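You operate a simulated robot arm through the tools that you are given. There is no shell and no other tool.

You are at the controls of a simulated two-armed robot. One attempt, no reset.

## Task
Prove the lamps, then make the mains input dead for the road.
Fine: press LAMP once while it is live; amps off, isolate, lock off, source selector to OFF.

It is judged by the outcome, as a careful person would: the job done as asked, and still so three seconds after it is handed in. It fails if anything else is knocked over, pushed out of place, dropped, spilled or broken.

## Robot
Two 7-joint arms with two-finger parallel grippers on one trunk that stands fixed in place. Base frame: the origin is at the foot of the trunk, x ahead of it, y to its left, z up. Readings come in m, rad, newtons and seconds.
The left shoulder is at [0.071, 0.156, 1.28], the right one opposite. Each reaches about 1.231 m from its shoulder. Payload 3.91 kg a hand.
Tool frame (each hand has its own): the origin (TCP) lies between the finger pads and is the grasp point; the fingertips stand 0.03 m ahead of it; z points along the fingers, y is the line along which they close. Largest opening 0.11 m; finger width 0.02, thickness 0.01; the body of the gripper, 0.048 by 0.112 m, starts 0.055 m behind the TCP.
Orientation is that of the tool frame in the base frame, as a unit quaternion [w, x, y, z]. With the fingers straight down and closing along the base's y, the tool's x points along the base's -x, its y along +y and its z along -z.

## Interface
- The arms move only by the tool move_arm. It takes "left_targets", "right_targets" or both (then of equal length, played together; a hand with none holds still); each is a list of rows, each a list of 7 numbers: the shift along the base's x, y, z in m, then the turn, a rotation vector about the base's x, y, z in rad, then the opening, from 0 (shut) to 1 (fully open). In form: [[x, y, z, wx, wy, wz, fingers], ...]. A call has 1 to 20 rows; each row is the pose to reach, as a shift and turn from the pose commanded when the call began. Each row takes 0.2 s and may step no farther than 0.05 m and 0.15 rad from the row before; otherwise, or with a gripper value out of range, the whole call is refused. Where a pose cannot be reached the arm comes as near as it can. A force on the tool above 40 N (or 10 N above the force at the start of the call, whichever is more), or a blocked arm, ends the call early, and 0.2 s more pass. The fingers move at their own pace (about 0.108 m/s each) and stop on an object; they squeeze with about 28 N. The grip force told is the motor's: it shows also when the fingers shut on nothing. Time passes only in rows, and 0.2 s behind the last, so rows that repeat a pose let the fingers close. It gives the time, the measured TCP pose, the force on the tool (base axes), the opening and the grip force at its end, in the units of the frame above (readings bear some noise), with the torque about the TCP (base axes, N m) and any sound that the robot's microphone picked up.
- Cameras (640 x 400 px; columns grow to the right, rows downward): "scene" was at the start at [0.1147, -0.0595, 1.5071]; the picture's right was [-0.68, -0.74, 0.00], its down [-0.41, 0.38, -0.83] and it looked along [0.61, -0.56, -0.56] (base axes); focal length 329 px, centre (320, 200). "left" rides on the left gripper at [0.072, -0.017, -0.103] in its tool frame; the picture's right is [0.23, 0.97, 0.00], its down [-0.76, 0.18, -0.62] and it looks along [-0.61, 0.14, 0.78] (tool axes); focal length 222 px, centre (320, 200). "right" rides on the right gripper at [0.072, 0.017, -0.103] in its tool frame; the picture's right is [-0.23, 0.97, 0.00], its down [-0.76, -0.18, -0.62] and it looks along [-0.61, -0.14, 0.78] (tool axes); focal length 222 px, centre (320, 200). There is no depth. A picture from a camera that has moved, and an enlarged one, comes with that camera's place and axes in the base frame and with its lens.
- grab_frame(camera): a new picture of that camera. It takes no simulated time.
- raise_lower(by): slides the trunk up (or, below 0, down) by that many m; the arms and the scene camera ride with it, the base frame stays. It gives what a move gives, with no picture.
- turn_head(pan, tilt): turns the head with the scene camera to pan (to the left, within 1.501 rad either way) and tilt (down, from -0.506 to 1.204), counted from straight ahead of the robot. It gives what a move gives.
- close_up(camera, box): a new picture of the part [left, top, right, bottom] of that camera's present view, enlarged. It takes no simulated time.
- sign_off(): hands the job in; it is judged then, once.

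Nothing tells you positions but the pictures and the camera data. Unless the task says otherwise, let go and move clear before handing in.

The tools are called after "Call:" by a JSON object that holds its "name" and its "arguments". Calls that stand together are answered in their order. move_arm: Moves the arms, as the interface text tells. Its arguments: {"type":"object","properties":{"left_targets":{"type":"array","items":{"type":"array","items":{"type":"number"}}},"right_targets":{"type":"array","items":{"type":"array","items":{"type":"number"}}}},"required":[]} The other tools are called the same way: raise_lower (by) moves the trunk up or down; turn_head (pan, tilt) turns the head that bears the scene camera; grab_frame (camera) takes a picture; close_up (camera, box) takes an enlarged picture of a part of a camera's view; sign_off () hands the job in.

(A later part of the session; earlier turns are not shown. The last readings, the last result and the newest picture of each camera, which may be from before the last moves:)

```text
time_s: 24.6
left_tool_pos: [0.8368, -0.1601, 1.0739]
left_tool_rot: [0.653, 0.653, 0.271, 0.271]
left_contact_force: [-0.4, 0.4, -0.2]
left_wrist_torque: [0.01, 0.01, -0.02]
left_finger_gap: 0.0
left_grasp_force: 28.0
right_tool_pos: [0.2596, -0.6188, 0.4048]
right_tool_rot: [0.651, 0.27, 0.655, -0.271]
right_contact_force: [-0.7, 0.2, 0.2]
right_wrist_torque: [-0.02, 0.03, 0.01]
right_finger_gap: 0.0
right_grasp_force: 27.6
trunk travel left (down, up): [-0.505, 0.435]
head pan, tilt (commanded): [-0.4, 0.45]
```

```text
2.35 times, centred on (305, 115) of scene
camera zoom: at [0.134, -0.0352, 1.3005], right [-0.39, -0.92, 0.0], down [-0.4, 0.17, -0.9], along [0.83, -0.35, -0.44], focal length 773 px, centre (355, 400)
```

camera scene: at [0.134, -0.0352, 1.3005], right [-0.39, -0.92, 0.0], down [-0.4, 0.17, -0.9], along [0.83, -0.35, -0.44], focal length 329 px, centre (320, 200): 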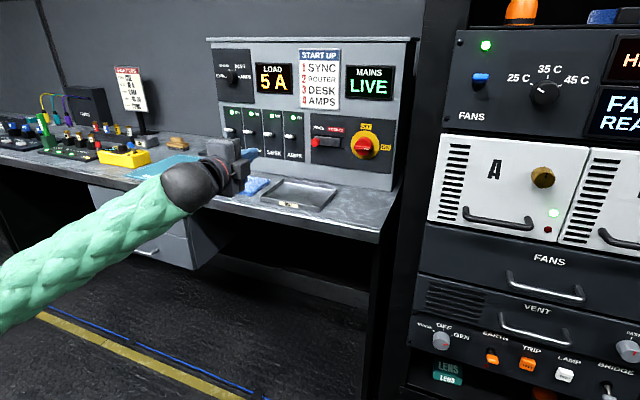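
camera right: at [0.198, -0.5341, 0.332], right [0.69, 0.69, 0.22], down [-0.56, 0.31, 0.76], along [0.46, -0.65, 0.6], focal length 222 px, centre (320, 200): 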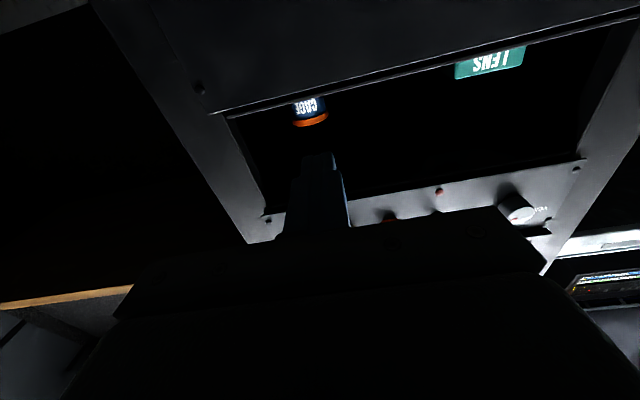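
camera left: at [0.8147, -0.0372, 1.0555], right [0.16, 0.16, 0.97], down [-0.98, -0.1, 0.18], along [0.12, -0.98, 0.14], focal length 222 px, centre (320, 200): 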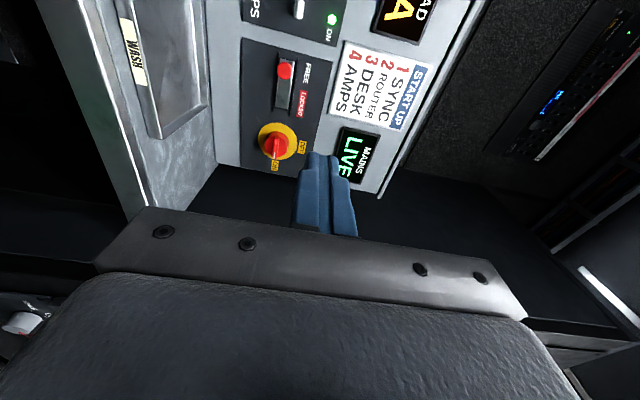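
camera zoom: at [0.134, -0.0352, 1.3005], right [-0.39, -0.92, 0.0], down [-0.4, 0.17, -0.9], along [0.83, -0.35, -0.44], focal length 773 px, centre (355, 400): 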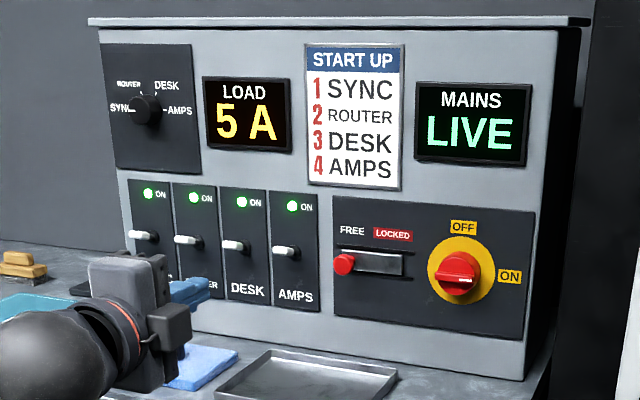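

I can see the whole panel: LOAD 5 A, MAINS LIVE. AMPS is the right-most lever, at r≈-0.548 with its tip at about n 1.044, z 1.027. I'll bring the closed left fingertips just above and short of it.

Call:
{"name": "move_arm", "arguments": {"left_targets": [[0.0358, -0.0218, 0.003, 0, 0, 0, 0], [0.0716, -0.0435, 0.005, 0, 0, 0, 0], [0.1074, -0.0653, 0.006, 0, 0, 0, 0], [0.1433, -0.0871, 0.006, 0, 0, 0, 0], [0.1791, -0.1089, 0.006, 0, 0, 0, 0], [0.2149, -0.1306, 0.006, 0, 0, 0, 0], [0.2507, -0.1524, 0.006, 0, 0, 0, 0], [0.2507, -0.1524, 0.006, 0, 0, 0, 0]]}}

Call:
{"name": "grab_frame", "arguments": {"camera": "left"}}

Call:
{"name": "close_up", "arguments": {"camera": "scene", "box": [200, 80, 340, 180]}}

```text
time_s: 26.4
left_tool_pos: [1.0878, -0.3111, 1.0807]
left_tool_rot: [0.654, 0.652, 0.272, 0.271]
left_contact_force: [0.5, 0.6, 0.1]
left_wrist_torque: [-0.03, 0.0, -0.01]
left_finger_gap: 0.0
left_grasp_force: 28.2
right_tool_pos: [0.2593, -0.6189, 0.4058]
right_tool_rot: [0.651, 0.27, 0.655, -0.271]
right_contact_force: [-0.6, 0.3, -1.0]
right_wrist_torque: [-0.02, -0.01, -0.02]
right_finger_gap: 0.0003
right_grasp_force: 28.1
trunk travel left (down, up): [-0.505, 0.435]
head pan, tilt (commanded): [-0.4, 0.45]
```

```text
taken
camera left: at [1.0653, -0.1876, 1.0625], right [0.16, 0.16, 0.97], down [-0.98, -0.1, 0.18], along [0.13, -0.98, 0.14], focal length 222 px, centre (320, 200)
```

left: 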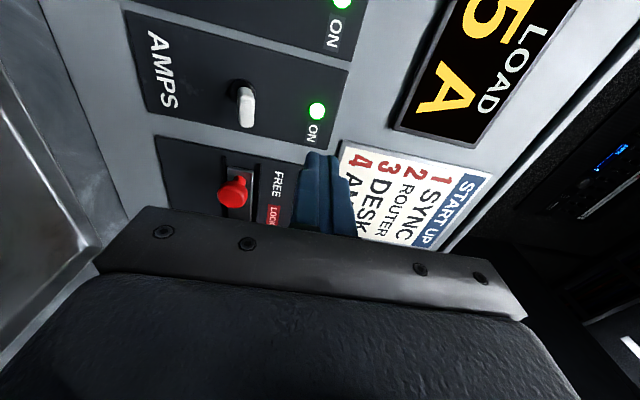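

```text
4.00 times, centred on (270, 130) of scene
camera zoom: at [0.1343, -0.0344, 1.3005], right [-0.39, -0.92, 0.0], down [-0.4, 0.17, -0.9], along [0.83, -0.35, -0.44], focal length 1314 px, centre (520, 480)
```

zoom: 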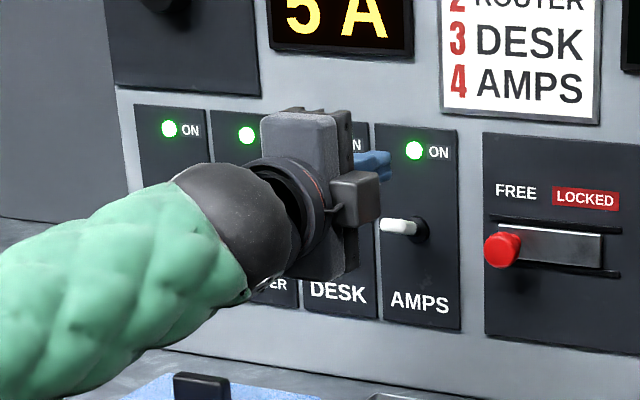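

The AMPS lever sits at about r -0.557 from this closer view, and the fingertips are above it. I'll slide in over the lever and press it down slowly.

Call:
{"name": "move_arm", "arguments": {"left_targets": [[0.019, -0.013, 0, 0, 0, 0, 0], [0.0375, -0.0262, 0, 0, 0, 0, 0], [0.0375, -0.0262, -0.01, 0, 0, 0, 0], [0.0375, -0.0262, -0.02, 0, 0, 0, 0], [0.0375, -0.0262, -0.03, 0, 0, 0, 0], [0.0375, -0.0262, -0.036, 0, 0, 0, 0], [0.0375, -0.0262, -0.042, 0, 0, 0, 0], [0.0375, -0.0262, -0.048, 0, 0, 0, 0], [0.0375, -0.0262, -0.054, 0, 0, 0, 0], [0.0375, -0.0262, -0.06, 0, 0, 0, 0], [0.0375, -0.0262, -0.066, 0, 0, 0, 0]]}}

Call:
{"name": "grab_frame", "arguments": {"camera": "left"}}

Call:
{"name": "close_up", "arguments": {"camera": "scene", "box": [200, 40, 410, 190]}}

```text
time_s: 28.8
left_tool_pos: [1.1248, -0.3388, 1.016]
left_tool_rot: [0.654, 0.653, 0.271, 0.27]
left_contact_force: [1.8, -1.1, 4.9]
left_wrist_torque: [-0.07, -0.15, 0.0]
left_finger_gap: 0.0001
left_grasp_force: 27.9
right_tool_pos: [0.2589, -0.6186, 0.4052]
right_tool_rot: [0.652, 0.27, 0.654, -0.27]
right_contact_force: [-0.3, 0.4, -0.7]
right_wrist_torque: [0.03, 0.02, -0.04]
right_finger_gap: 0.0001
right_grasp_force: 27.9
trunk travel left (down, up): [-0.505, 0.435]
head pan, tilt (commanded): [-0.4, 0.45]
```

```text
taken
camera left: at [1.103, -0.2155, 0.9969], right [0.16, 0.16, 0.97], down [-0.98, -0.1, 0.18], along [0.12, -0.98, 0.14], focal length 222 px, centre (320, 200)
```

left: 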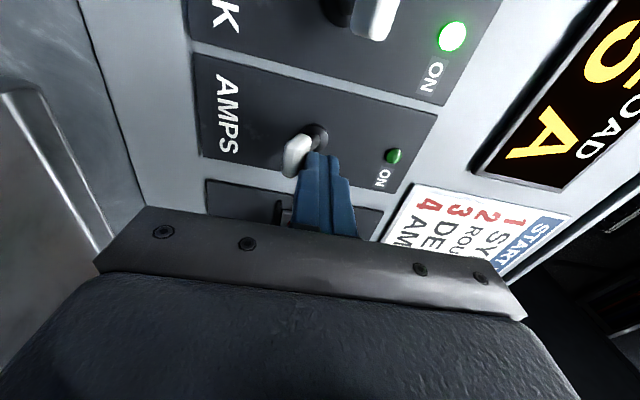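

```text
2.67 times, centred on (305, 115) of scene
camera zoom: at [0.1336, -0.0352, 1.3007], right [-0.39, -0.92, 0.0], down [-0.4, 0.17, -0.9], along [0.83, -0.35, -0.44], focal length 876 px, centre (360, 427)
```

zoom: 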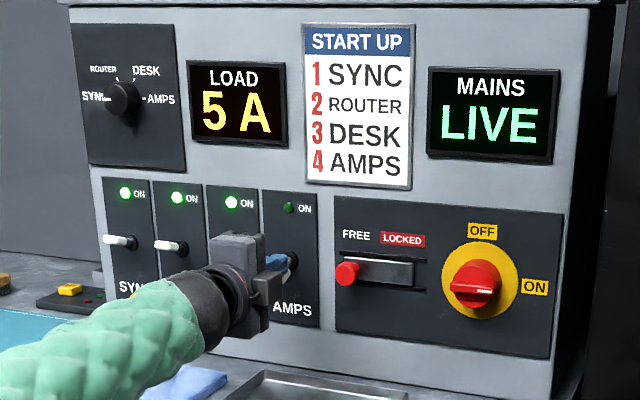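

The AMPS lamp has gone out and the lever is down. I'll back off and verify that it stays.

Call:
{"name": "move_arm", "arguments": {"left_targets": [[0, 0, 0.008, 0, 0, 0, 0], [-0.025, 0.025, 0.01, 0, 0, 0, 0], [-0.055, 0.055, 0.01, 0, 0, 0, 0], [-0.085, 0.085, 0.01, 0, 0, 0, 0]]}}

Call:
{"name": "grab_frame", "arguments": {"camera": "left"}}

Call:
{"name": "close_up", "arguments": {"camera": "scene", "box": [200, 40, 410, 190]}}

```text
time_s: 29.8
left_tool_pos: [1.0397, -0.2507, 1.0264]
left_tool_rot: [0.654, 0.653, 0.27, 0.269]
left_contact_force: [-0.1, -0.9, 0.4]
left_wrist_torque: [0.0, -0.02, -0.03]
left_finger_gap: 0.0
left_grasp_force: 28.2
right_tool_pos: [0.2588, -0.6181, 0.4046]
right_tool_rot: [0.652, 0.269, 0.655, -0.271]
right_contact_force: [0.3, -0.7, 0.3]
right_wrist_torque: [-0.01, -0.01, 0.02]
right_finger_gap: 0.0001
right_grasp_force: 27.7
trunk travel left (down, up): [-0.505, 0.435]
head pan, tilt (commanded): [-0.4, 0.45]
```

```text
taken
camera left: at [1.0162, -0.1298, 1.0079], right [0.16, 0.16, 0.97], down [-0.98, -0.1, 0.18], along [0.12, -0.98, 0.14], focal length 222 px, centre (320, 200)
```

left: 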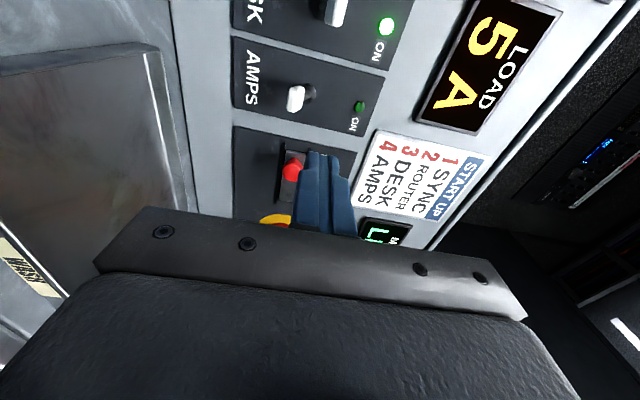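

```text
2.67 times, centred on (305, 115) of scene
camera zoom: at [0.1341, -0.0342, 1.3006], right [-0.39, -0.92, 0.0], down [-0.4, 0.17, -0.9], along [0.83, -0.35, -0.44], focal length 876 px, centre (360, 427)
```

zoom: 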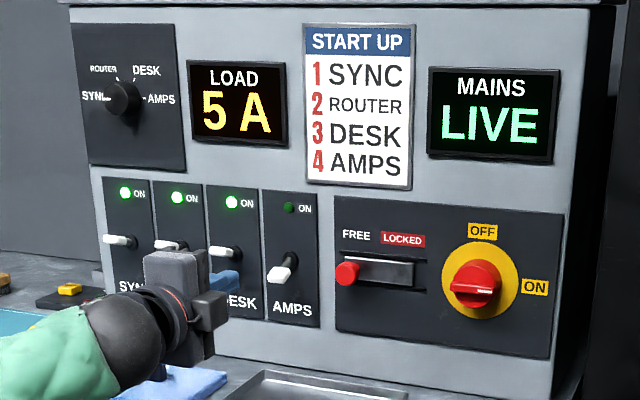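

AMPS stays off, and SYNC, ROUTER and DESK are untouched. Next I'll move the left hand in front of the isolator with the fingers opened vertically.

Call:
{"name": "move_arm", "arguments": {"left_targets": [[-0.025, -0.0316, -0.003, 0, 0, 0, 0.2], [-0.05, -0.0633, -0.006, 0, 0, 0, 0.4], [-0.0755, -0.095, -0.009, 0, 0, 0, 0.45], [-0.1006, -0.1266, -0.012, 0, 0, 0, 0.45], [-0.1258, -0.1582, -0.0135, 0, 0, 0, 0.45], [-0.1509, -0.1899, -0.0135, 0, 0, 0, 0.45], [-0.1509, -0.1899, -0.0135, 0, 0, 0, 0.45]]}}

Call:
{"name": "grab_frame", "arguments": {"camera": "left"}}

Call:
{"name": "close_up", "arguments": {"camera": "scene", "box": [290, 80, 430, 180]}}

Call:
{"name": "grab_frame", "arguments": {"camera": "scene"}}

```text
time_s: 31.4
left_tool_pos: [0.8882, -0.4413, 1.0138]
left_tool_rot: [0.653, 0.653, 0.272, 0.271]
left_contact_force: [-0.8, -0.5, -0.4]
left_wrist_torque: [0.02, 0.02, 0.0]
left_finger_gap: 0.0493
left_grasp_force: 0.1
right_tool_pos: [0.2594, -0.6178, 0.4046]
right_tool_rot: [0.652, 0.269, 0.655, -0.27]
right_contact_force: [0.0, 0.0, 1.1]
right_wrist_torque: [0.02, 0.0, -0.03]
right_finger_gap: 0.0
right_grasp_force: 28.3
trunk travel left (down, up): [-0.505, 0.435]
head pan, tilt (commanded): [-0.4, 0.45]
```

```text
taken
camera left: at [0.8659, -0.3196, 0.9947], right [0.16, 0.16, 0.97], down [-0.98, -0.1, 0.18], along [0.13, -0.98, 0.14], focal length 222 px, centre (320, 200)
```

left: 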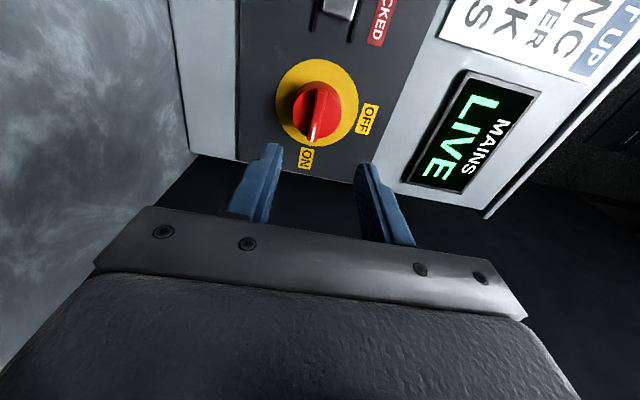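

```text
4.00 times, centred on (360, 130) of scene
camera zoom: at [0.1342, -0.0349, 1.3005], right [-0.39, -0.92, 0.0], down [-0.4, 0.17, -0.9], along [0.83, -0.35, -0.44], focal length 1314 px, centre (160, 480)
```

zoom: 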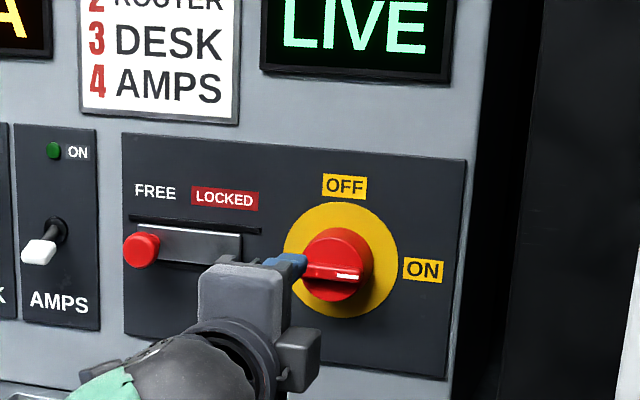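

```text
taken
camera scene: at [0.1342, -0.0349, 1.3005], right [-0.39, -0.92, 0.0], down [-0.4, 0.17, -0.9], along [0.83, -0.35, -0.44], focal length 329 px, centre (320, 200)
```

scene: 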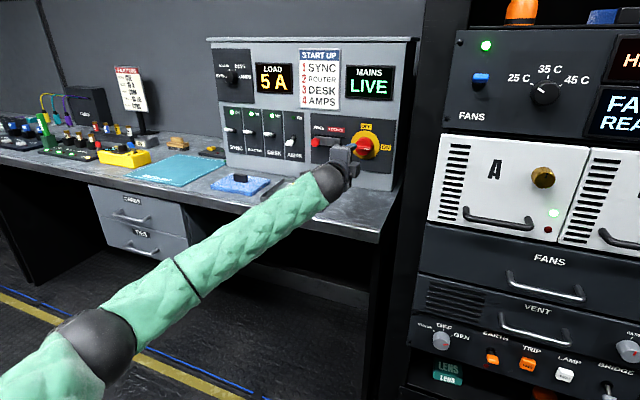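

The left wrist camera sees the isolator bar pointing to ON, between the open fingers. I'll zoom in for accurate alignment before gripping.

Call:
{"name": "close_up", "arguments": {"camera": "left", "box": [200, 40, 440, 190]}}

Call:
{"name": "close_up", "arguments": {"camera": "scene", "box": [335, 105, 405, 155]}}

```text
2.67 times, centred on (320, 115) of left
camera zoom: at [0.8659, -0.3196, 0.9947], right [0.16, 0.16, 0.97], down [-0.98, -0.1, 0.18], along [0.13, -0.98, 0.14], focal length 592 px, centre (320, 427)
```

zoom: 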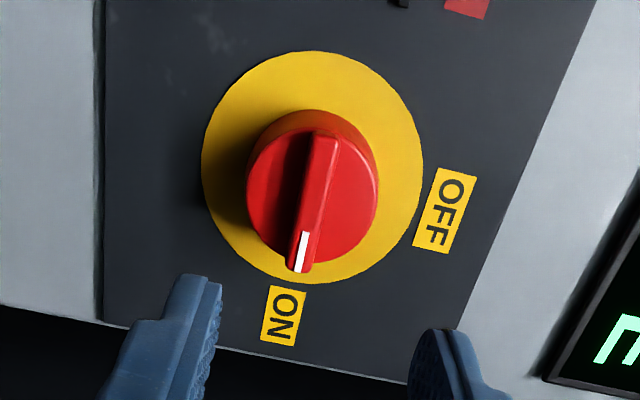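

```text
8.00 times, centred on (370, 130) of scene
camera zoom: at [0.1342, -0.0349, 1.3005], right [-0.39, -0.92, 0.0], down [-0.4, 0.17, -0.9], along [0.83, -0.35, -0.44], focal length 2629 px, centre (-80, 760)
```

zoom: 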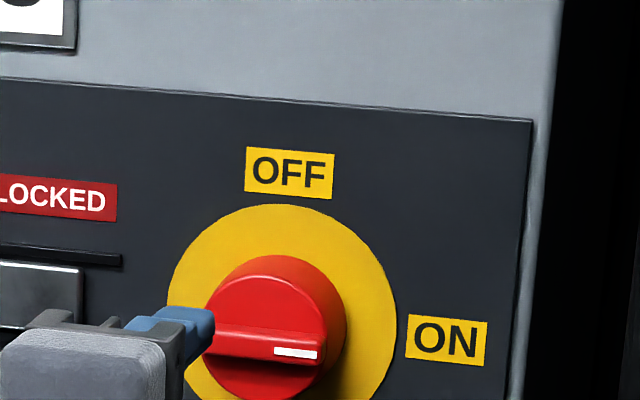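

The isolator axis is at about r -0.318, z 1.008, with the bar front at n≈1.05. I'll move in so the fingers straddle the bar.

Call:
{"name": "move_arm", "arguments": {"left_targets": [[0.019, -0.0178, -0.005, 0, 0, 0, 0.32], [0.038, -0.0356, -0.005, 0, 0, 0, 0.32], [0.0569, -0.0534, -0.005, 0, 0, 0, 0.32], [0.0569, -0.0534, -0.005, 0, 0, 0, 0.32]]}}

Call:
{"name": "grab_frame", "arguments": {"camera": "left"}}

Call:
{"name": "close_up", "arguments": {"camera": "left", "box": [200, 60, 440, 210]}}

Call:
{"name": "close_up", "arguments": {"camera": "scene", "box": [335, 105, 405, 155]}}

```text
time_s: 32.4
left_tool_pos: [0.9461, -0.4978, 1.0063]
left_tool_rot: [0.653, 0.653, 0.271, 0.27]
left_contact_force: [0.2, 0.6, -0.4]
left_wrist_torque: [0.02, 0.01, -0.03]
left_finger_gap: 0.0354
left_grasp_force: 0.1
right_tool_pos: [0.259, -0.6181, 0.4053]
right_tool_rot: [0.652, 0.27, 0.655, -0.271]
right_contact_force: [-1.0, 0.4, 0.0]
right_wrist_torque: [0.02, -0.02, 0.0]
right_finger_gap: 0.0
right_grasp_force: 27.7
trunk travel left (down, up): [-0.505, 0.435]
head pan, tilt (commanded): [-0.4, 0.45]
```

```text
taken
camera left: at [0.9237, -0.3738, 0.9873], right [0.16, 0.16, 0.97], down [-0.98, -0.1, 0.18], along [0.13, -0.98, 0.14], focal length 222 px, centre (320, 200)
```

left: 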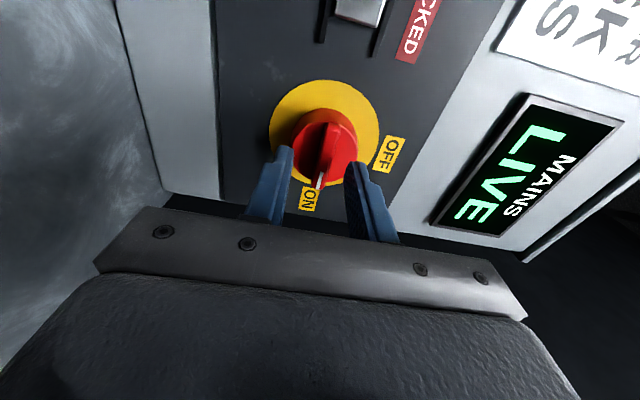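

```text
2.67 times, centred on (320, 135) of left
camera zoom: at [0.9237, -0.3738, 0.9873], right [0.16, 0.16, 0.97], down [-0.98, -0.1, 0.18], along [0.13, -0.98, 0.14], focal length 592 px, centre (320, 373)
```

zoom: 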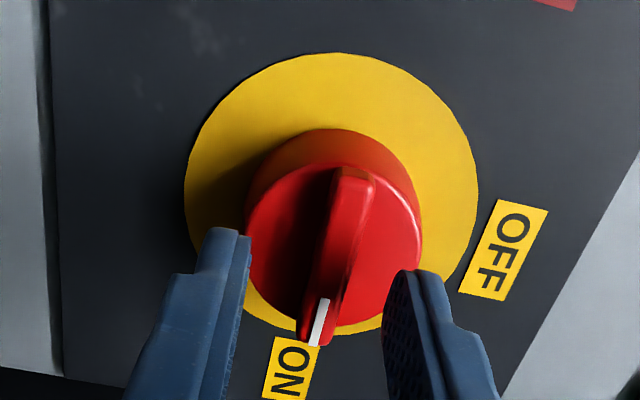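

```text
8.00 times, centred on (370, 130) of scene
camera zoom: at [0.1341, -0.035, 1.3005], right [-0.39, -0.92, 0.0], down [-0.4, 0.17, -0.9], along [0.83, -0.35, -0.44], focal length 2629 px, centre (-80, 760)
```

zoom: 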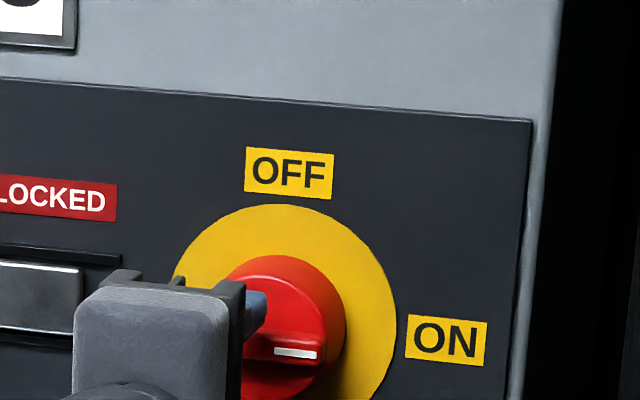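

The bar is centred between the fingers to within a couple of millimetres. I'll ease forward and feel for the knob face.

Call:
{"name": "move_arm", "arguments": {"left_targets": [[0.0035, -0.0007, 0.0015, 0, 0, 0, 0.32], [0.0057, -0.0028, 0.0015, 0, 0, 0, 0.32], [0.0078, -0.0049, 0.0015, 0, 0, 0, 0.32], [0.0078, -0.0049, 0.0015, 0, 0, 0, 0.32]]}}

Call:
{"name": "close_up", "arguments": {"camera": "left", "box": [200, 60, 440, 210]}}

```text
time_s: 33.4
left_tool_pos: [0.9539, -0.5032, 1.0075]
left_tool_rot: [0.653, 0.653, 0.272, 0.27]
left_contact_force: [-1.4, 0.6, 0.3]
left_wrist_torque: [0.01, -0.02, 0.01]
left_finger_gap: 0.0352
left_grasp_force: 0.1
right_tool_pos: [0.2594, -0.6178, 0.4047]
right_tool_rot: [0.652, 0.27, 0.655, -0.271]
right_contact_force: [0.3, 0.3, -0.5]
right_wrist_torque: [-0.02, -0.01, -0.01]
right_finger_gap: 0.0
right_grasp_force: 27.5
trunk travel left (down, up): [-0.505, 0.435]
head pan, tilt (commanded): [-0.4, 0.45]
```

```text
2.67 times, centred on (320, 135) of left
camera zoom: at [0.9316, -0.3792, 0.9889], right [0.16, 0.16, 0.97], down [-0.98, -0.1, 0.18], along [0.12, -0.98, 0.14], focal length 592 px, centre (320, 373)
```

zoom: 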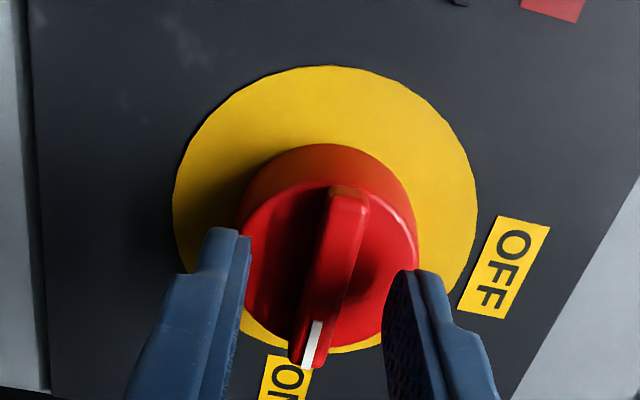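

There's no contact yet, so I'll keep creeping forward until I feel the face.

Call:
{"name": "move_arm", "arguments": {"left_targets": [[0.0021, -0.0021, 0, 0, 0, 0, 0.32], [0.0042, -0.0042, 0, 0, 0, 0, 0.32], [0.0057, -0.0057, 0, 0, 0, 0, 0.32], [0.0057, -0.0057, 0, 0, 0, 0, 0.32]]}}

Call:
{"name": "close_up", "arguments": {"camera": "left", "box": [200, 60, 440, 210]}}

Call:
{"name": "close_up", "arguments": {"camera": "scene", "box": [335, 105, 405, 155]}}

```text
time_s: 34.4
left_tool_pos: [0.9606, -0.5078, 1.0066]
left_tool_rot: [0.653, 0.653, 0.271, 0.27]
left_contact_force: [-2.6, 1.8, -1.6]
left_wrist_torque: [-0.07, -0.07, -0.11]
left_finger_gap: 0.0346
left_grasp_force: 0.1
right_tool_pos: [0.2602, -0.6176, 0.4056]
right_tool_rot: [0.652, 0.27, 0.655, -0.271]
right_contact_force: [-0.1, 0.0, 0.0]
right_wrist_torque: [0.03, 0.01, 0.02]
right_finger_gap: 0.0001
right_grasp_force: 28.0
trunk travel left (down, up): [-0.505, 0.435]
head pan, tilt (commanded): [-0.4, 0.45]
```

```text
2.67 times, centred on (320, 135) of left
camera zoom: at [0.9379, -0.3848, 0.9883], right [0.16, 0.16, 0.97], down [-0.98, -0.1, 0.18], along [0.12, -0.98, 0.14], focal length 592 px, centre (320, 373)
```

zoom: 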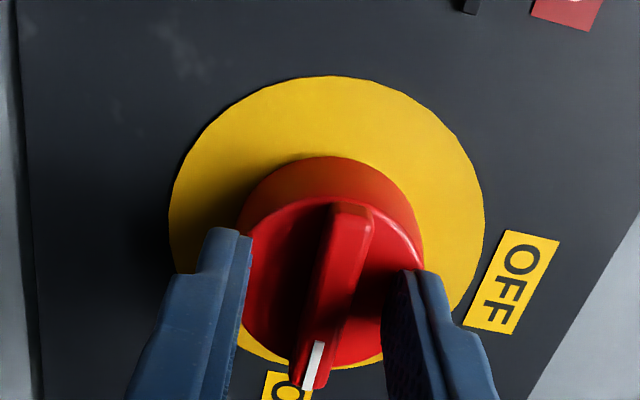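

```text
8.00 times, centred on (370, 130) of scene
camera zoom: at [0.1337, -0.0351, 1.3005], right [-0.39, -0.92, 0.0], down [-0.4, 0.17, -0.9], along [0.83, -0.35, -0.44], focal length 2629 px, centre (-80, 760)
```

zoom: 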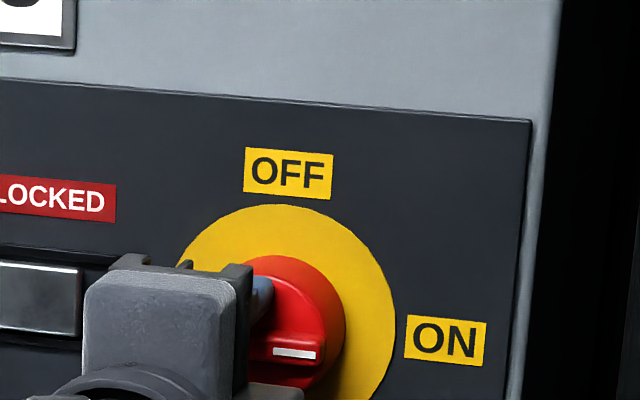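

The fingertips have just touched the knob face (about 3 N), so the bar is fully between the fingers. I'll close on it.

Call:
{"name": "move_arm", "arguments": {"left_targets": [[-0.0012, 0.0012, 0.001, 0, 0, 0, 0.32], [-0.0012, 0.0012, 0.001, 0, 0, 0, 0], [-0.0012, 0.0012, 0.001, 0, 0, 0, 0], [-0.0012, 0.0012, 0.001, 0, 0, 0, 0]]}}

Call:
{"name": "close_up", "arguments": {"camera": "left", "box": [200, 60, 440, 210]}}

```text
time_s: 35.4
left_tool_pos: [0.9579, -0.506, 1.0107]
left_tool_rot: [0.654, 0.653, 0.271, 0.27]
left_contact_force: [14.9, -8.6, 17.9]
left_wrist_torque: [-0.38, -0.22, 0.04]
left_finger_gap: 0.0111
left_grasp_force: 44.5
right_tool_pos: [0.2596, -0.6182, 0.4058]
right_tool_rot: [0.652, 0.27, 0.655, -0.271]
right_contact_force: [0.4, -0.5, 0.1]
right_wrist_torque: [-0.02, -0.02, 0.0]
right_finger_gap: 0.0001
right_grasp_force: 27.3
trunk travel left (down, up): [-0.505, 0.435]
head pan, tilt (commanded): [-0.4, 0.45]
```

```text
2.67 times, centred on (320, 135) of left
camera zoom: at [0.9364, -0.3836, 0.9911], right [0.16, 0.16, 0.97], down [-0.98, -0.1, 0.18], along [0.12, -0.98, 0.14], focal length 592 px, centre (320, 373)
```

zoom: 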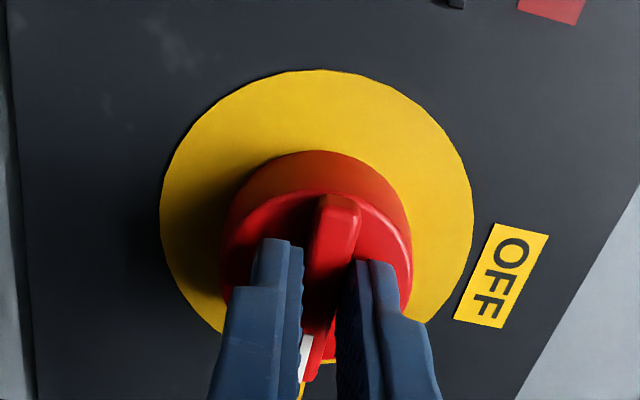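

The bar is gripped, with an 11 mm gap. I'll ease the side load, then turn it anticlockwise toward OFF, the first half now.

Call:
{"name": "move_arm", "arguments": {"left_targets": [[0.0007, -0.0021, 0.0035, 0, 0, 0, 0], [0.0007, -0.0021, 0.0035, -0.0943, 0.0943, 0, 0], [0.0007, -0.0021, 0.0035, -0.1886, 0.1886, 0, 0], [0.0007, -0.0021, 0.0035, -0.2829, 0.2829, 0, 0], [0.0007, -0.0021, 0.0035, -0.3772, 0.3772, 0, 0], [0.0007, -0.0021, 0.0035, -0.4715, 0.4715, 0, 0], [0.0007, -0.0021, 0.0035, -0.5658, 0.5658, 0, 0]]}}

Call:
{"name": "close_up", "arguments": {"camera": "left", "box": [200, 60, 440, 210]}}

Call:
{"name": "close_up", "arguments": {"camera": "scene", "box": [290, 60, 430, 160]}}

```text
time_s: 36.0
left_tool_pos: [0.9579, -0.5063, 1.0101]
left_tool_rot: [0.671, 0.631, 0.321, 0.222]
left_contact_force: [-22.6, 22.2, -5.0]
left_wrist_torque: [0.0, -0.03, -0.39]
left_finger_gap: 0.0109
left_grasp_force: 45.0
right_tool_pos: [0.2589, -0.6171, 0.4064]
right_tool_rot: [0.653, 0.268, 0.655, -0.27]
right_contact_force: [-0.1, -0.5, 0.2]
right_wrist_torque: [-0.01, 0.05, 0.0]
right_finger_gap: 0.0
right_grasp_force: 28.0
trunk travel left (down, up): [-0.505, 0.435]
head pan, tilt (commanded): [-0.4, 0.45]
stopped in row 3 (left hand): the force on the tool passed its limit at 41 N (the readings are from after the stop); the commanded pose is now the measured one
```

```text
2.67 times, centred on (320, 135) of left
camera zoom: at [0.9338, -0.386, 0.9805], right [0.26, 0.26, 0.93], down [-0.95, -0.08, 0.29], along [0.15, -0.96, 0.23], focal length 592 px, centre (320, 373)
```

zoom: 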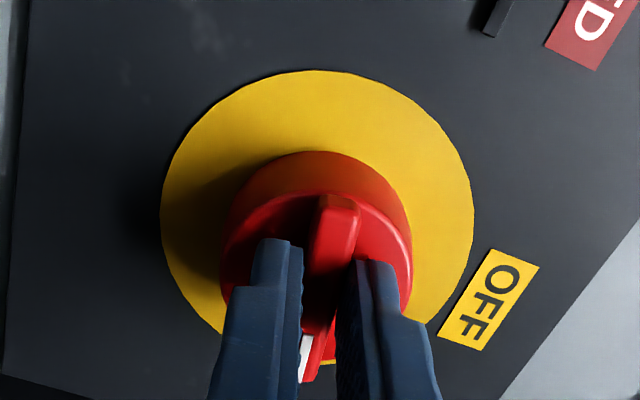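

```text
4.00 times, centred on (360, 110) of scene
camera zoom: at [0.1323, -0.0333, 1.3007], right [-0.39, -0.92, 0.0], down [-0.4, 0.17, -0.9], along [0.83, -0.35, -0.43], focal length 1314 px, centre (160, 560)
```

zoom: 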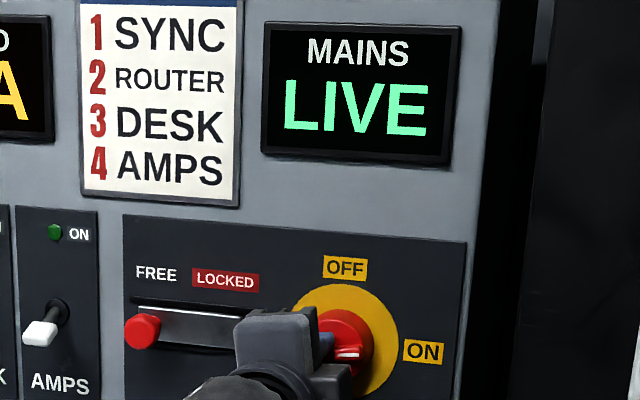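

The knob turns with the hand (about 0.13 rad so far), but the fingertips are pressing into its face. I'll ease back slightly to unload.

Call:
{"name": "move_arm", "arguments": {"left_targets": [[-0.0021, 0.0021, 0, 0, 0, 0, 0], [-0.0021, 0.0021, 0, 0, 0, 0, 0]]}}

```text
time_s: 36.6
left_tool_pos: [0.9581, -0.5064, 1.0095]
left_tool_rot: [0.67, 0.632, 0.32, 0.222]
left_contact_force: [13.0, -2.2, 9.2]
left_wrist_torque: [-0.09, -0.01, 1.4]
left_finger_gap: 0.0108
left_grasp_force: 45.3
right_tool_pos: [0.2596, -0.6183, 0.4049]
right_tool_rot: [0.652, 0.27, 0.655, -0.271]
right_contact_force: [-0.2, 0.1, 0.4]
right_wrist_torque: [0.04, 0.0, -0.01]
right_finger_gap: 0.0002
right_grasp_force: 28.2
trunk travel left (down, up): [-0.505, 0.435]
head pan, tilt (commanded): [-0.4, 0.45]
```

Unloaded. I'll continue turning in stages.

Call:
{"name": "move_arm", "arguments": {"left_targets": [[0, 0, 0.001, -0.07, 0.07, 0, 0], [0, 0, 0.001, -0.14, 0.14, 0, 0], [0, 0, 0.001, -0.21, 0.21, 0, 0], [0, 0, 0.001, -0.28, 0.28, 0, 0], [0, 0, 0.001, -0.35, 0.35, 0, 0]]}}

Call:
{"name": "close_up", "arguments": {"camera": "left", "box": [200, 60, 440, 210]}}

```text
time_s: 37.9
left_tool_pos: [0.9581, -0.5071, 1.0068]
left_tool_rot: [0.703, 0.535, 0.465, 0.049]
left_contact_force: [9.9, -3.9, -2.6]
left_wrist_torque: [-0.44, -0.39, -0.61]
left_finger_gap: 0.0108
left_grasp_force: 45.2
right_tool_pos: [0.2597, -0.619, 0.405]
right_tool_rot: [0.651, 0.27, 0.656, -0.271]
right_contact_force: [0.1, 0.5, 0.1]
right_wrist_torque: [0.02, 0.0, -0.02]
right_finger_gap: 0.0
right_grasp_force: 28.2
trunk travel left (down, up): [-0.505, 0.435]
head pan, tilt (commanded): [-0.4, 0.45]
```

```text
2.67 times, centred on (320, 135) of left
camera zoom: at [0.9183, -0.4014, 0.9493], right [0.55, 0.54, 0.64], down [-0.79, 0.08, 0.6], along [0.27, -0.84, 0.47], focal length 592 px, centre (320, 373)
```

zoom: 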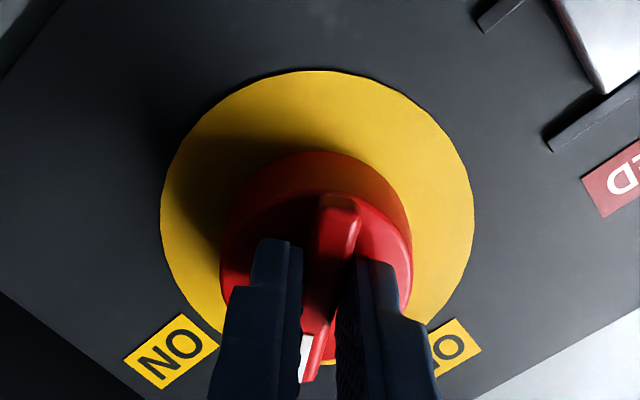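

It's turning smoothly, about 37° so far. I'll carry on to the full quarter turn.

Call:
{"name": "move_arm", "arguments": {"left_targets": [[0, 0, 0.001, -0.09, 0.09, 0, 0], [0, 0, 0.001, -0.18, 0.18, 0, 0], [0, 0, 0.001, -0.27, 0.27, 0, 0], [0, 0, 0.001, -0.36, 0.36, 0, 0], [0, 0, 0.001, -0.45, 0.45, 0, 0], [0, 0, 0.001, -0.54, 0.54, 0, 0], [0, 0, 0.001, -0.61, 0.61, 0, 0], [0, 0, 0.001, -0.65, 0.65, 0, 0]]}}

Call:
{"name": "close_up", "arguments": {"camera": "left", "box": [200, 60, 440, 210]}}

Call:
{"name": "close_up", "arguments": {"camera": "scene", "box": [200, 30, 430, 180]}}

```text
time_s: 38.9
left_tool_pos: [0.9557, -0.5087, 1.007]
left_tool_rot: [0.692, 0.406, 0.583, -0.127]
left_contact_force: [-1.8, -3.3, -7.0]
left_wrist_torque: [-0.73, -0.75, -0.51]
left_finger_gap: 0.011
left_grasp_force: 45.4
right_tool_pos: [0.2601, -0.6188, 0.4042]
right_tool_rot: [0.652, 0.27, 0.655, -0.271]
right_contact_force: [0.2, -0.5, -0.2]
right_wrist_torque: [0.01, 0.01, 0.01]
right_finger_gap: 0.0
right_grasp_force: 28.2
trunk travel left (down, up): [-0.505, 0.435]
head pan, tilt (commanded): [-0.4, 0.45]
stopped in row 5 (left hand): the force on the tool passed its limit at 42 N (the readings are from after the stop); the commanded pose is now the measured one
```

```text
2.67 times, centred on (320, 135) of left
camera zoom: at [0.8938, -0.4255, 0.9325], right [0.7, 0.69, 0.2], down [-0.54, 0.33, 0.77], along [0.47, -0.65, 0.6], focal length 592 px, centre (320, 373)
```

zoom: 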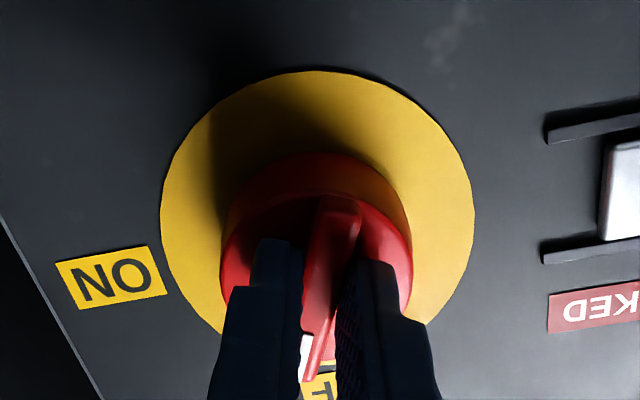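

```text
2.67 times, centred on (315, 105) of scene
camera zoom: at [0.1345, -0.0358, 1.3008], right [-0.39, -0.92, 0.0], down [-0.4, 0.17, -0.9], along [0.83, -0.35, -0.44], focal length 876 px, centre (333, 453)
```

zoom: 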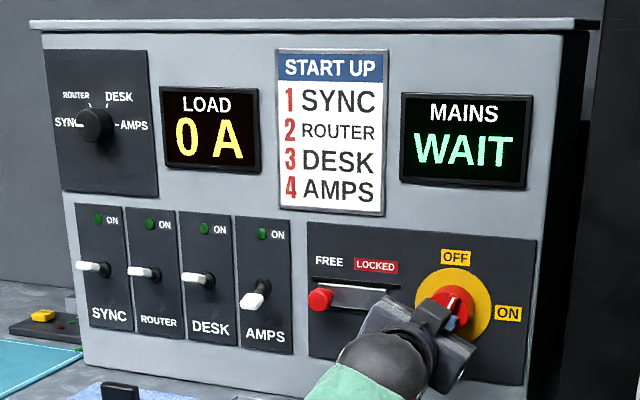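

LOAD is at 0 A and MAINS now shows WAIT, with the bar about 66° round. I'll finish the turn to OFF.

Call:
{"name": "move_arm", "arguments": {"left_targets": [[0, 0, 0, -0.06, 0.06, 0, 0], [0, 0, 0, -0.12, 0.12, 0, 0], [0, 0, 0, -0.18, 0.18, 0, 0], [0, 0, 0, -0.24, 0.24, 0, 0], [0, 0, 0, -0.3, 0.3, 0, 0], [0, 0, 0, -0.32, 0.32, 0, 0]]}}

Call:
{"name": "close_up", "arguments": {"camera": "left", "box": [200, 60, 440, 210]}}

Call:
{"name": "close_up", "arguments": {"camera": "scene", "box": [200, 30, 430, 180]}}

```text
time_s: 40.3
left_tool_pos: [0.9557, -0.5099, 1.0074]
left_tool_rot: [0.647, 0.266, 0.658, -0.279]
left_contact_force: [-19.1, -8.1, -17.6]
left_wrist_torque: [1.1, -0.4, -0.22]
left_finger_gap: 0.0107
left_grasp_force: 45.2
right_tool_pos: [0.2587, -0.6177, 0.4037]
right_tool_rot: [0.651, 0.271, 0.655, -0.271]
right_contact_force: [-0.8, -0.8, 0.4]
right_wrist_torque: [0.03, -0.01, 0.01]
right_finger_gap: 0.0
right_grasp_force: 28.6
trunk travel left (down, up): [-0.505, 0.435]
head pan, tilt (commanded): [-0.4, 0.45]
```

```text
2.67 times, centred on (320, 135) of left
camera zoom: at [0.8692, -0.45, 0.933], right [0.69, 0.68, -0.25], down [-0.29, 0.58, 0.76], along [0.66, -0.45, 0.6], focal length 592 px, centre (320, 373)
```

zoom: 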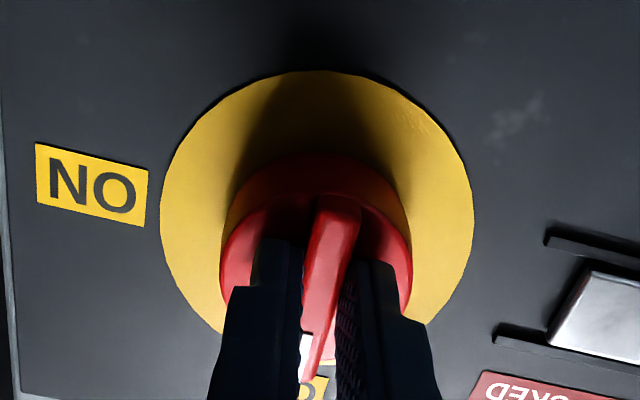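

```text
2.67 times, centred on (315, 105) of scene
camera zoom: at [0.1338, -0.0373, 1.3003], right [-0.39, -0.92, 0.0], down [-0.4, 0.17, -0.9], along [0.83, -0.35, -0.44], focal length 876 px, centre (333, 453)
```

zoom: 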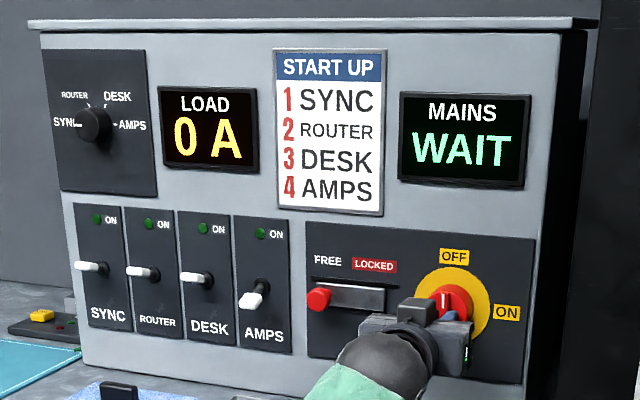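

The bar is vertical at OFF. I'll open the fingers, back straight away and verify.

Call:
{"name": "move_arm", "arguments": {"left_targets": [[0, 0, 0, 0, 0, 0, 0.35], [0, 0, 0, 0, 0, 0, 0.35], [-0.02, 0.02, 0, 0, 0, 0, 0.35], [-0.045, 0.045, 0.005, 0, 0, 0, 0.35], [-0.075, 0.075, 0.01, 0, 0, 0, 0.35], [-0.105, 0.105, 0.015, 0, 0, 0, 0.35]]}}

Call:
{"name": "grab_frame", "arguments": {"camera": "left"}}

Call:
{"name": "close_up", "arguments": {"camera": "scene", "box": [200, 30, 430, 180]}}

Call:
{"name": "close_up", "arguments": {"camera": "scene", "box": [290, 80, 410, 170]}}

```text
time_s: 41.7
left_tool_pos: [0.8531, -0.4038, 1.0242]
left_tool_rot: [0.648, 0.265, 0.657, -0.279]
left_contact_force: [-0.7, 1.0, 0.9]
left_wrist_torque: [-0.02, 0.01, -0.02]
left_finger_gap: 0.0384
left_grasp_force: 0.0
right_tool_pos: [0.2597, -0.6188, 0.4054]
right_tool_rot: [0.652, 0.27, 0.655, -0.271]
right_contact_force: [-0.4, 0.2, -0.9]
right_wrist_torque: [0.0, 0.04, -0.01]
right_finger_gap: 0.0
right_grasp_force: 27.9
trunk travel left (down, up): [-0.505, 0.435]
head pan, tilt (commanded): [-0.4, 0.45]
```

```text
taken
camera left: at [0.7673, -0.3442, 0.9524], right [0.69, 0.68, -0.25], down [-0.3, 0.58, 0.76], along [0.66, -0.45, 0.6], focal length 222 px, centre (320, 200)
```

left: 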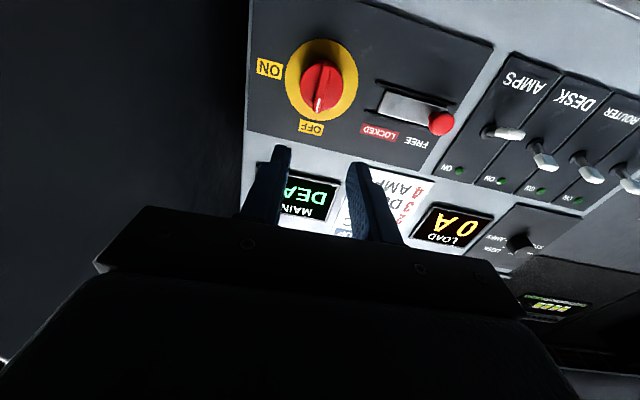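

```text
2.67 times, centred on (315, 105) of scene
camera zoom: at [0.1337, -0.035, 1.3006], right [-0.39, -0.92, 0.0], down [-0.4, 0.17, -0.9], along [0.83, -0.35, -0.44], focal length 876 px, centre (333, 453)
```

zoom: 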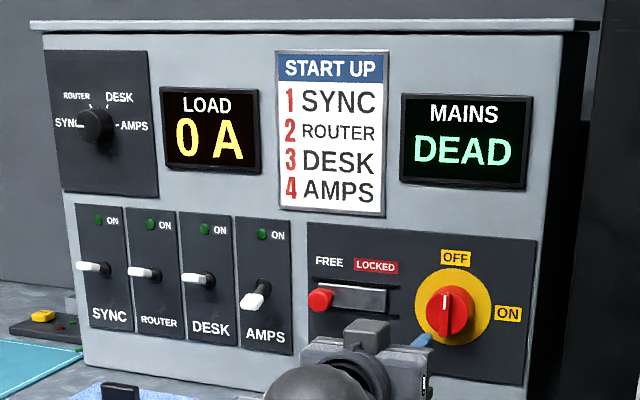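

```text
4.44 times, centred on (350, 125) of scene
camera zoom: at [0.1337, -0.035, 1.3006], right [-0.39, -0.92, 0.0], down [-0.4, 0.17, -0.9], along [0.83, -0.35, -0.44], focal length 1460 px, centre (187, 533)
```

zoom: 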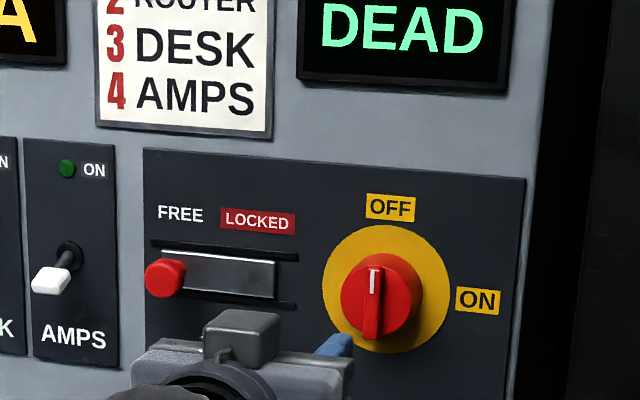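

MAINS reads DEAD and the isolator is at OFF. Next is the lock slider, with its red knob at about r -0.469, z 1.011, travelling right to LOCKED. I'll take a closer look.

Call:
{"name": "close_up", "arguments": {"camera": "left", "box": [340, 60, 500, 160]}}

Call:
{"name": "close_up", "arguments": {"camera": "scene", "box": [295, 105, 375, 155]}}

```text
4.00 times, centred on (420, 110) of left
camera zoom: at [0.7673, -0.3442, 0.9524], right [0.69, 0.68, -0.25], down [-0.3, 0.58, 0.76], along [0.66, -0.45, 0.6], focal length 888 px, centre (-80, 560)
```

zoom: 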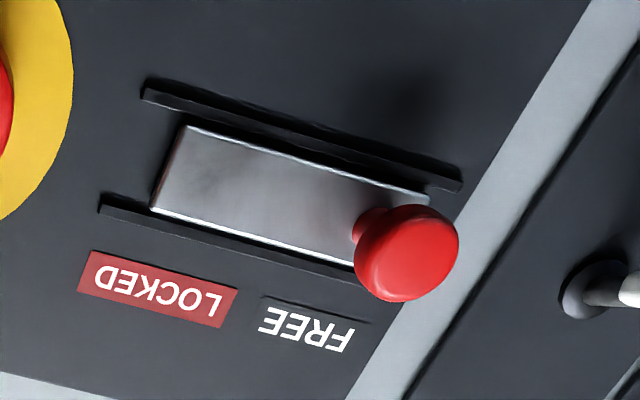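

```text
8.00 times, centred on (335, 130) of scene
camera zoom: at [0.1337, -0.035, 1.3006], right [-0.39, -0.92, 0.0], down [-0.4, 0.17, -0.9], along [0.83, -0.35, -0.44], focal length 2629 px, centre (200, 760)
```

zoom: 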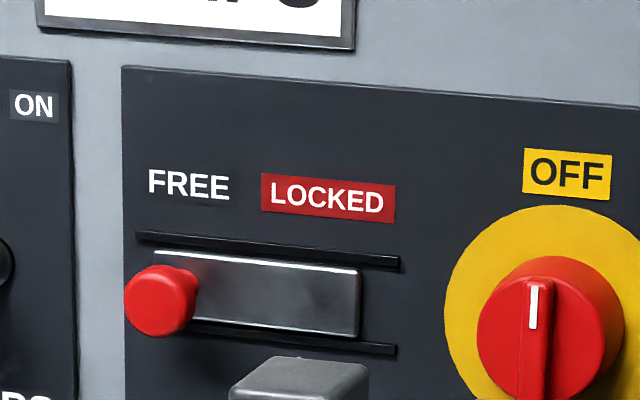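

The knob head runs from about n 1.056 to 1.07 at r -0.468, z 1.010. I'll shut the fingers and bring them to the gap between the AMPS lever and the slider knob.

Call:
{"name": "move_arm", "arguments": {"left_targets": [[0.04, 0.0145, -0.003, 0.0156, -0.0156, 0, 0], [0.08, 0.029, -0.006, 0.0156, -0.0156, 0, 0], [0.12, 0.0435, -0.009, 0.0156, -0.0156, 0, 0], [0.16, 0.058, -0.012, 0.0156, -0.0156, 0, 0], [0.2019, 0.0729, -0.0147, 0.0156, -0.0156, 0, 0], [0.2019, 0.0729, -0.0147, 0.0156, -0.0156, 0, 0]]}}

Call:
{"name": "grab_frame", "arguments": {"camera": "left"}}

Call:
{"name": "close_up", "arguments": {"camera": "scene", "box": [240, 80, 400, 180]}}

```text
time_s: 43.1
left_tool_pos: [1.0561, -0.3283, 1.0086]
left_tool_rot: [0.651, 0.273, 0.654, -0.273]
left_contact_force: [0.0, 0.3, -0.2]
left_wrist_torque: [0.0, 0.02, 0.01]
left_finger_gap: 0.0
left_grasp_force: 28.3
right_tool_pos: [0.2593, -0.6197, 0.4054]
right_tool_rot: [0.652, 0.27, 0.655, -0.271]
right_contact_force: [0.2, 0.8, -0.4]
right_wrist_torque: [-0.01, -0.01, -0.03]
right_finger_gap: 0.0001
right_grasp_force: 28.1
trunk travel left (down, up): [-0.505, 0.435]
head pan, tilt (commanded): [-0.4, 0.45]
```

```text
taken
camera left: at [0.9705, -0.268, 0.9348], right [0.69, 0.69, -0.23], down [-0.31, 0.57, 0.76], along [0.65, -0.46, 0.6], focal length 222 px, centre (320, 200)
```

left: 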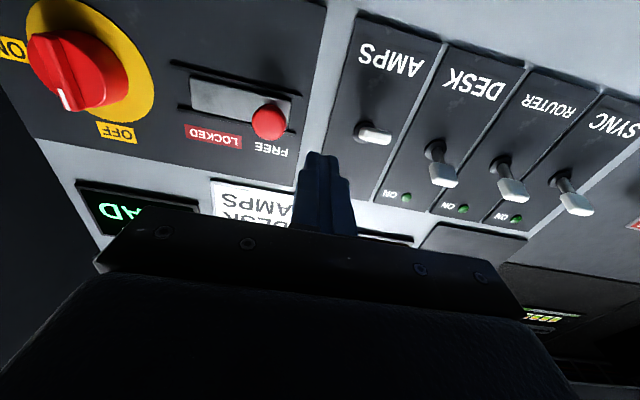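

```text
4.00 times, centred on (320, 130) of scene
camera zoom: at [0.1338, -0.0355, 1.3005], right [-0.39, -0.92, 0.0], down [-0.4, 0.17, -0.9], along [0.83, -0.35, -0.44], focal length 1314 px, centre (320, 480)
```

zoom: 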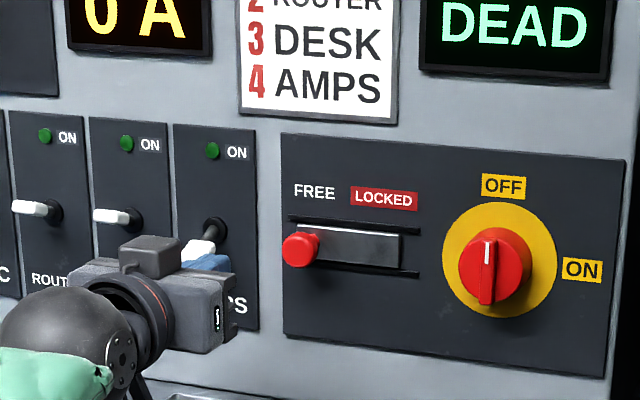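

The fingers are centred in the gap. I'll go in alongside the knob and push it right toward LOCKED, most of the way first.

Call:
{"name": "move_arm", "arguments": {"left_targets": [[0.0223, -0.0223, 0.0005, 0, 0, 0, 0], [0.0445, -0.0445, 0.001, 0, 0, 0, 0], [0.0375, -0.0515, 0.001, 0, 0, 0, 0], [0.0304, -0.0586, 0.001, 0, 0, 0, 0], [0.0233, -0.0657, 0.001, 0, 0, 0, 0], [0.0163, -0.0728, 0.001, 0, 0, 0, 0], [0.0092, -0.0798, 0.001, 0, 0, 0, 0]]}}

Call:
{"name": "grab_frame", "arguments": {"camera": "left"}}

Call:
{"name": "close_up", "arguments": {"camera": "scene", "box": [240, 80, 400, 180]}}

```text
time_s: 44.7
left_tool_pos: [1.0639, -0.4094, 1.0085]
left_tool_rot: [0.65, 0.273, 0.655, -0.272]
left_contact_force: [0.4, 0.0, -0.4]
left_wrist_torque: [0.01, 0.0, 0.03]
left_finger_gap: 0.0
left_grasp_force: 27.6
right_tool_pos: [0.2587, -0.6197, 0.4047]
right_tool_rot: [0.652, 0.27, 0.655, -0.271]
right_contact_force: [-0.2, -0.1, 0.7]
right_wrist_torque: [-0.01, -0.02, 0.01]
right_finger_gap: 0.0001
right_grasp_force: 28.2
trunk travel left (down, up): [-0.505, 0.435]
head pan, tilt (commanded): [-0.4, 0.45]
```

```text
taken
camera left: at [0.9777, -0.3491, 0.9354], right [0.69, 0.69, -0.23], down [-0.31, 0.57, 0.76], along [0.65, -0.46, 0.6], focal length 222 px, centre (320, 200)
```

left: 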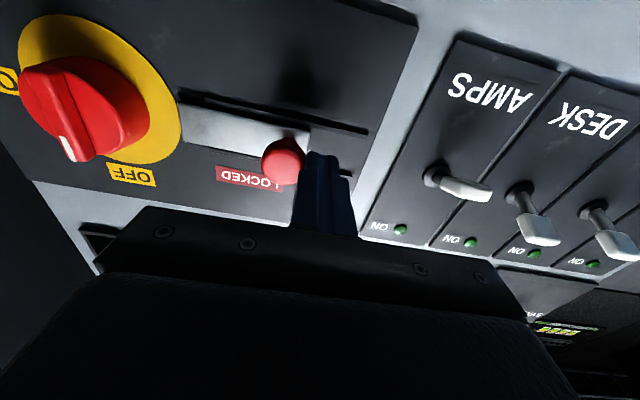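

```text
4.00 times, centred on (320, 130) of scene
camera zoom: at [0.1339, -0.0354, 1.3005], right [-0.39, -0.92, 0.0], down [-0.4, 0.17, -0.9], along [0.83, -0.35, -0.44], focal length 1314 px, centre (320, 480)
```

zoom: 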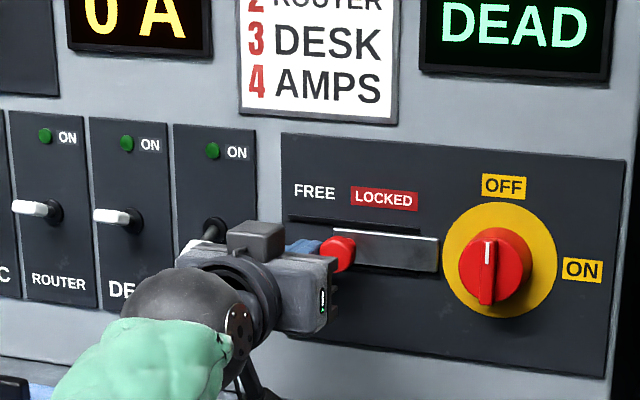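

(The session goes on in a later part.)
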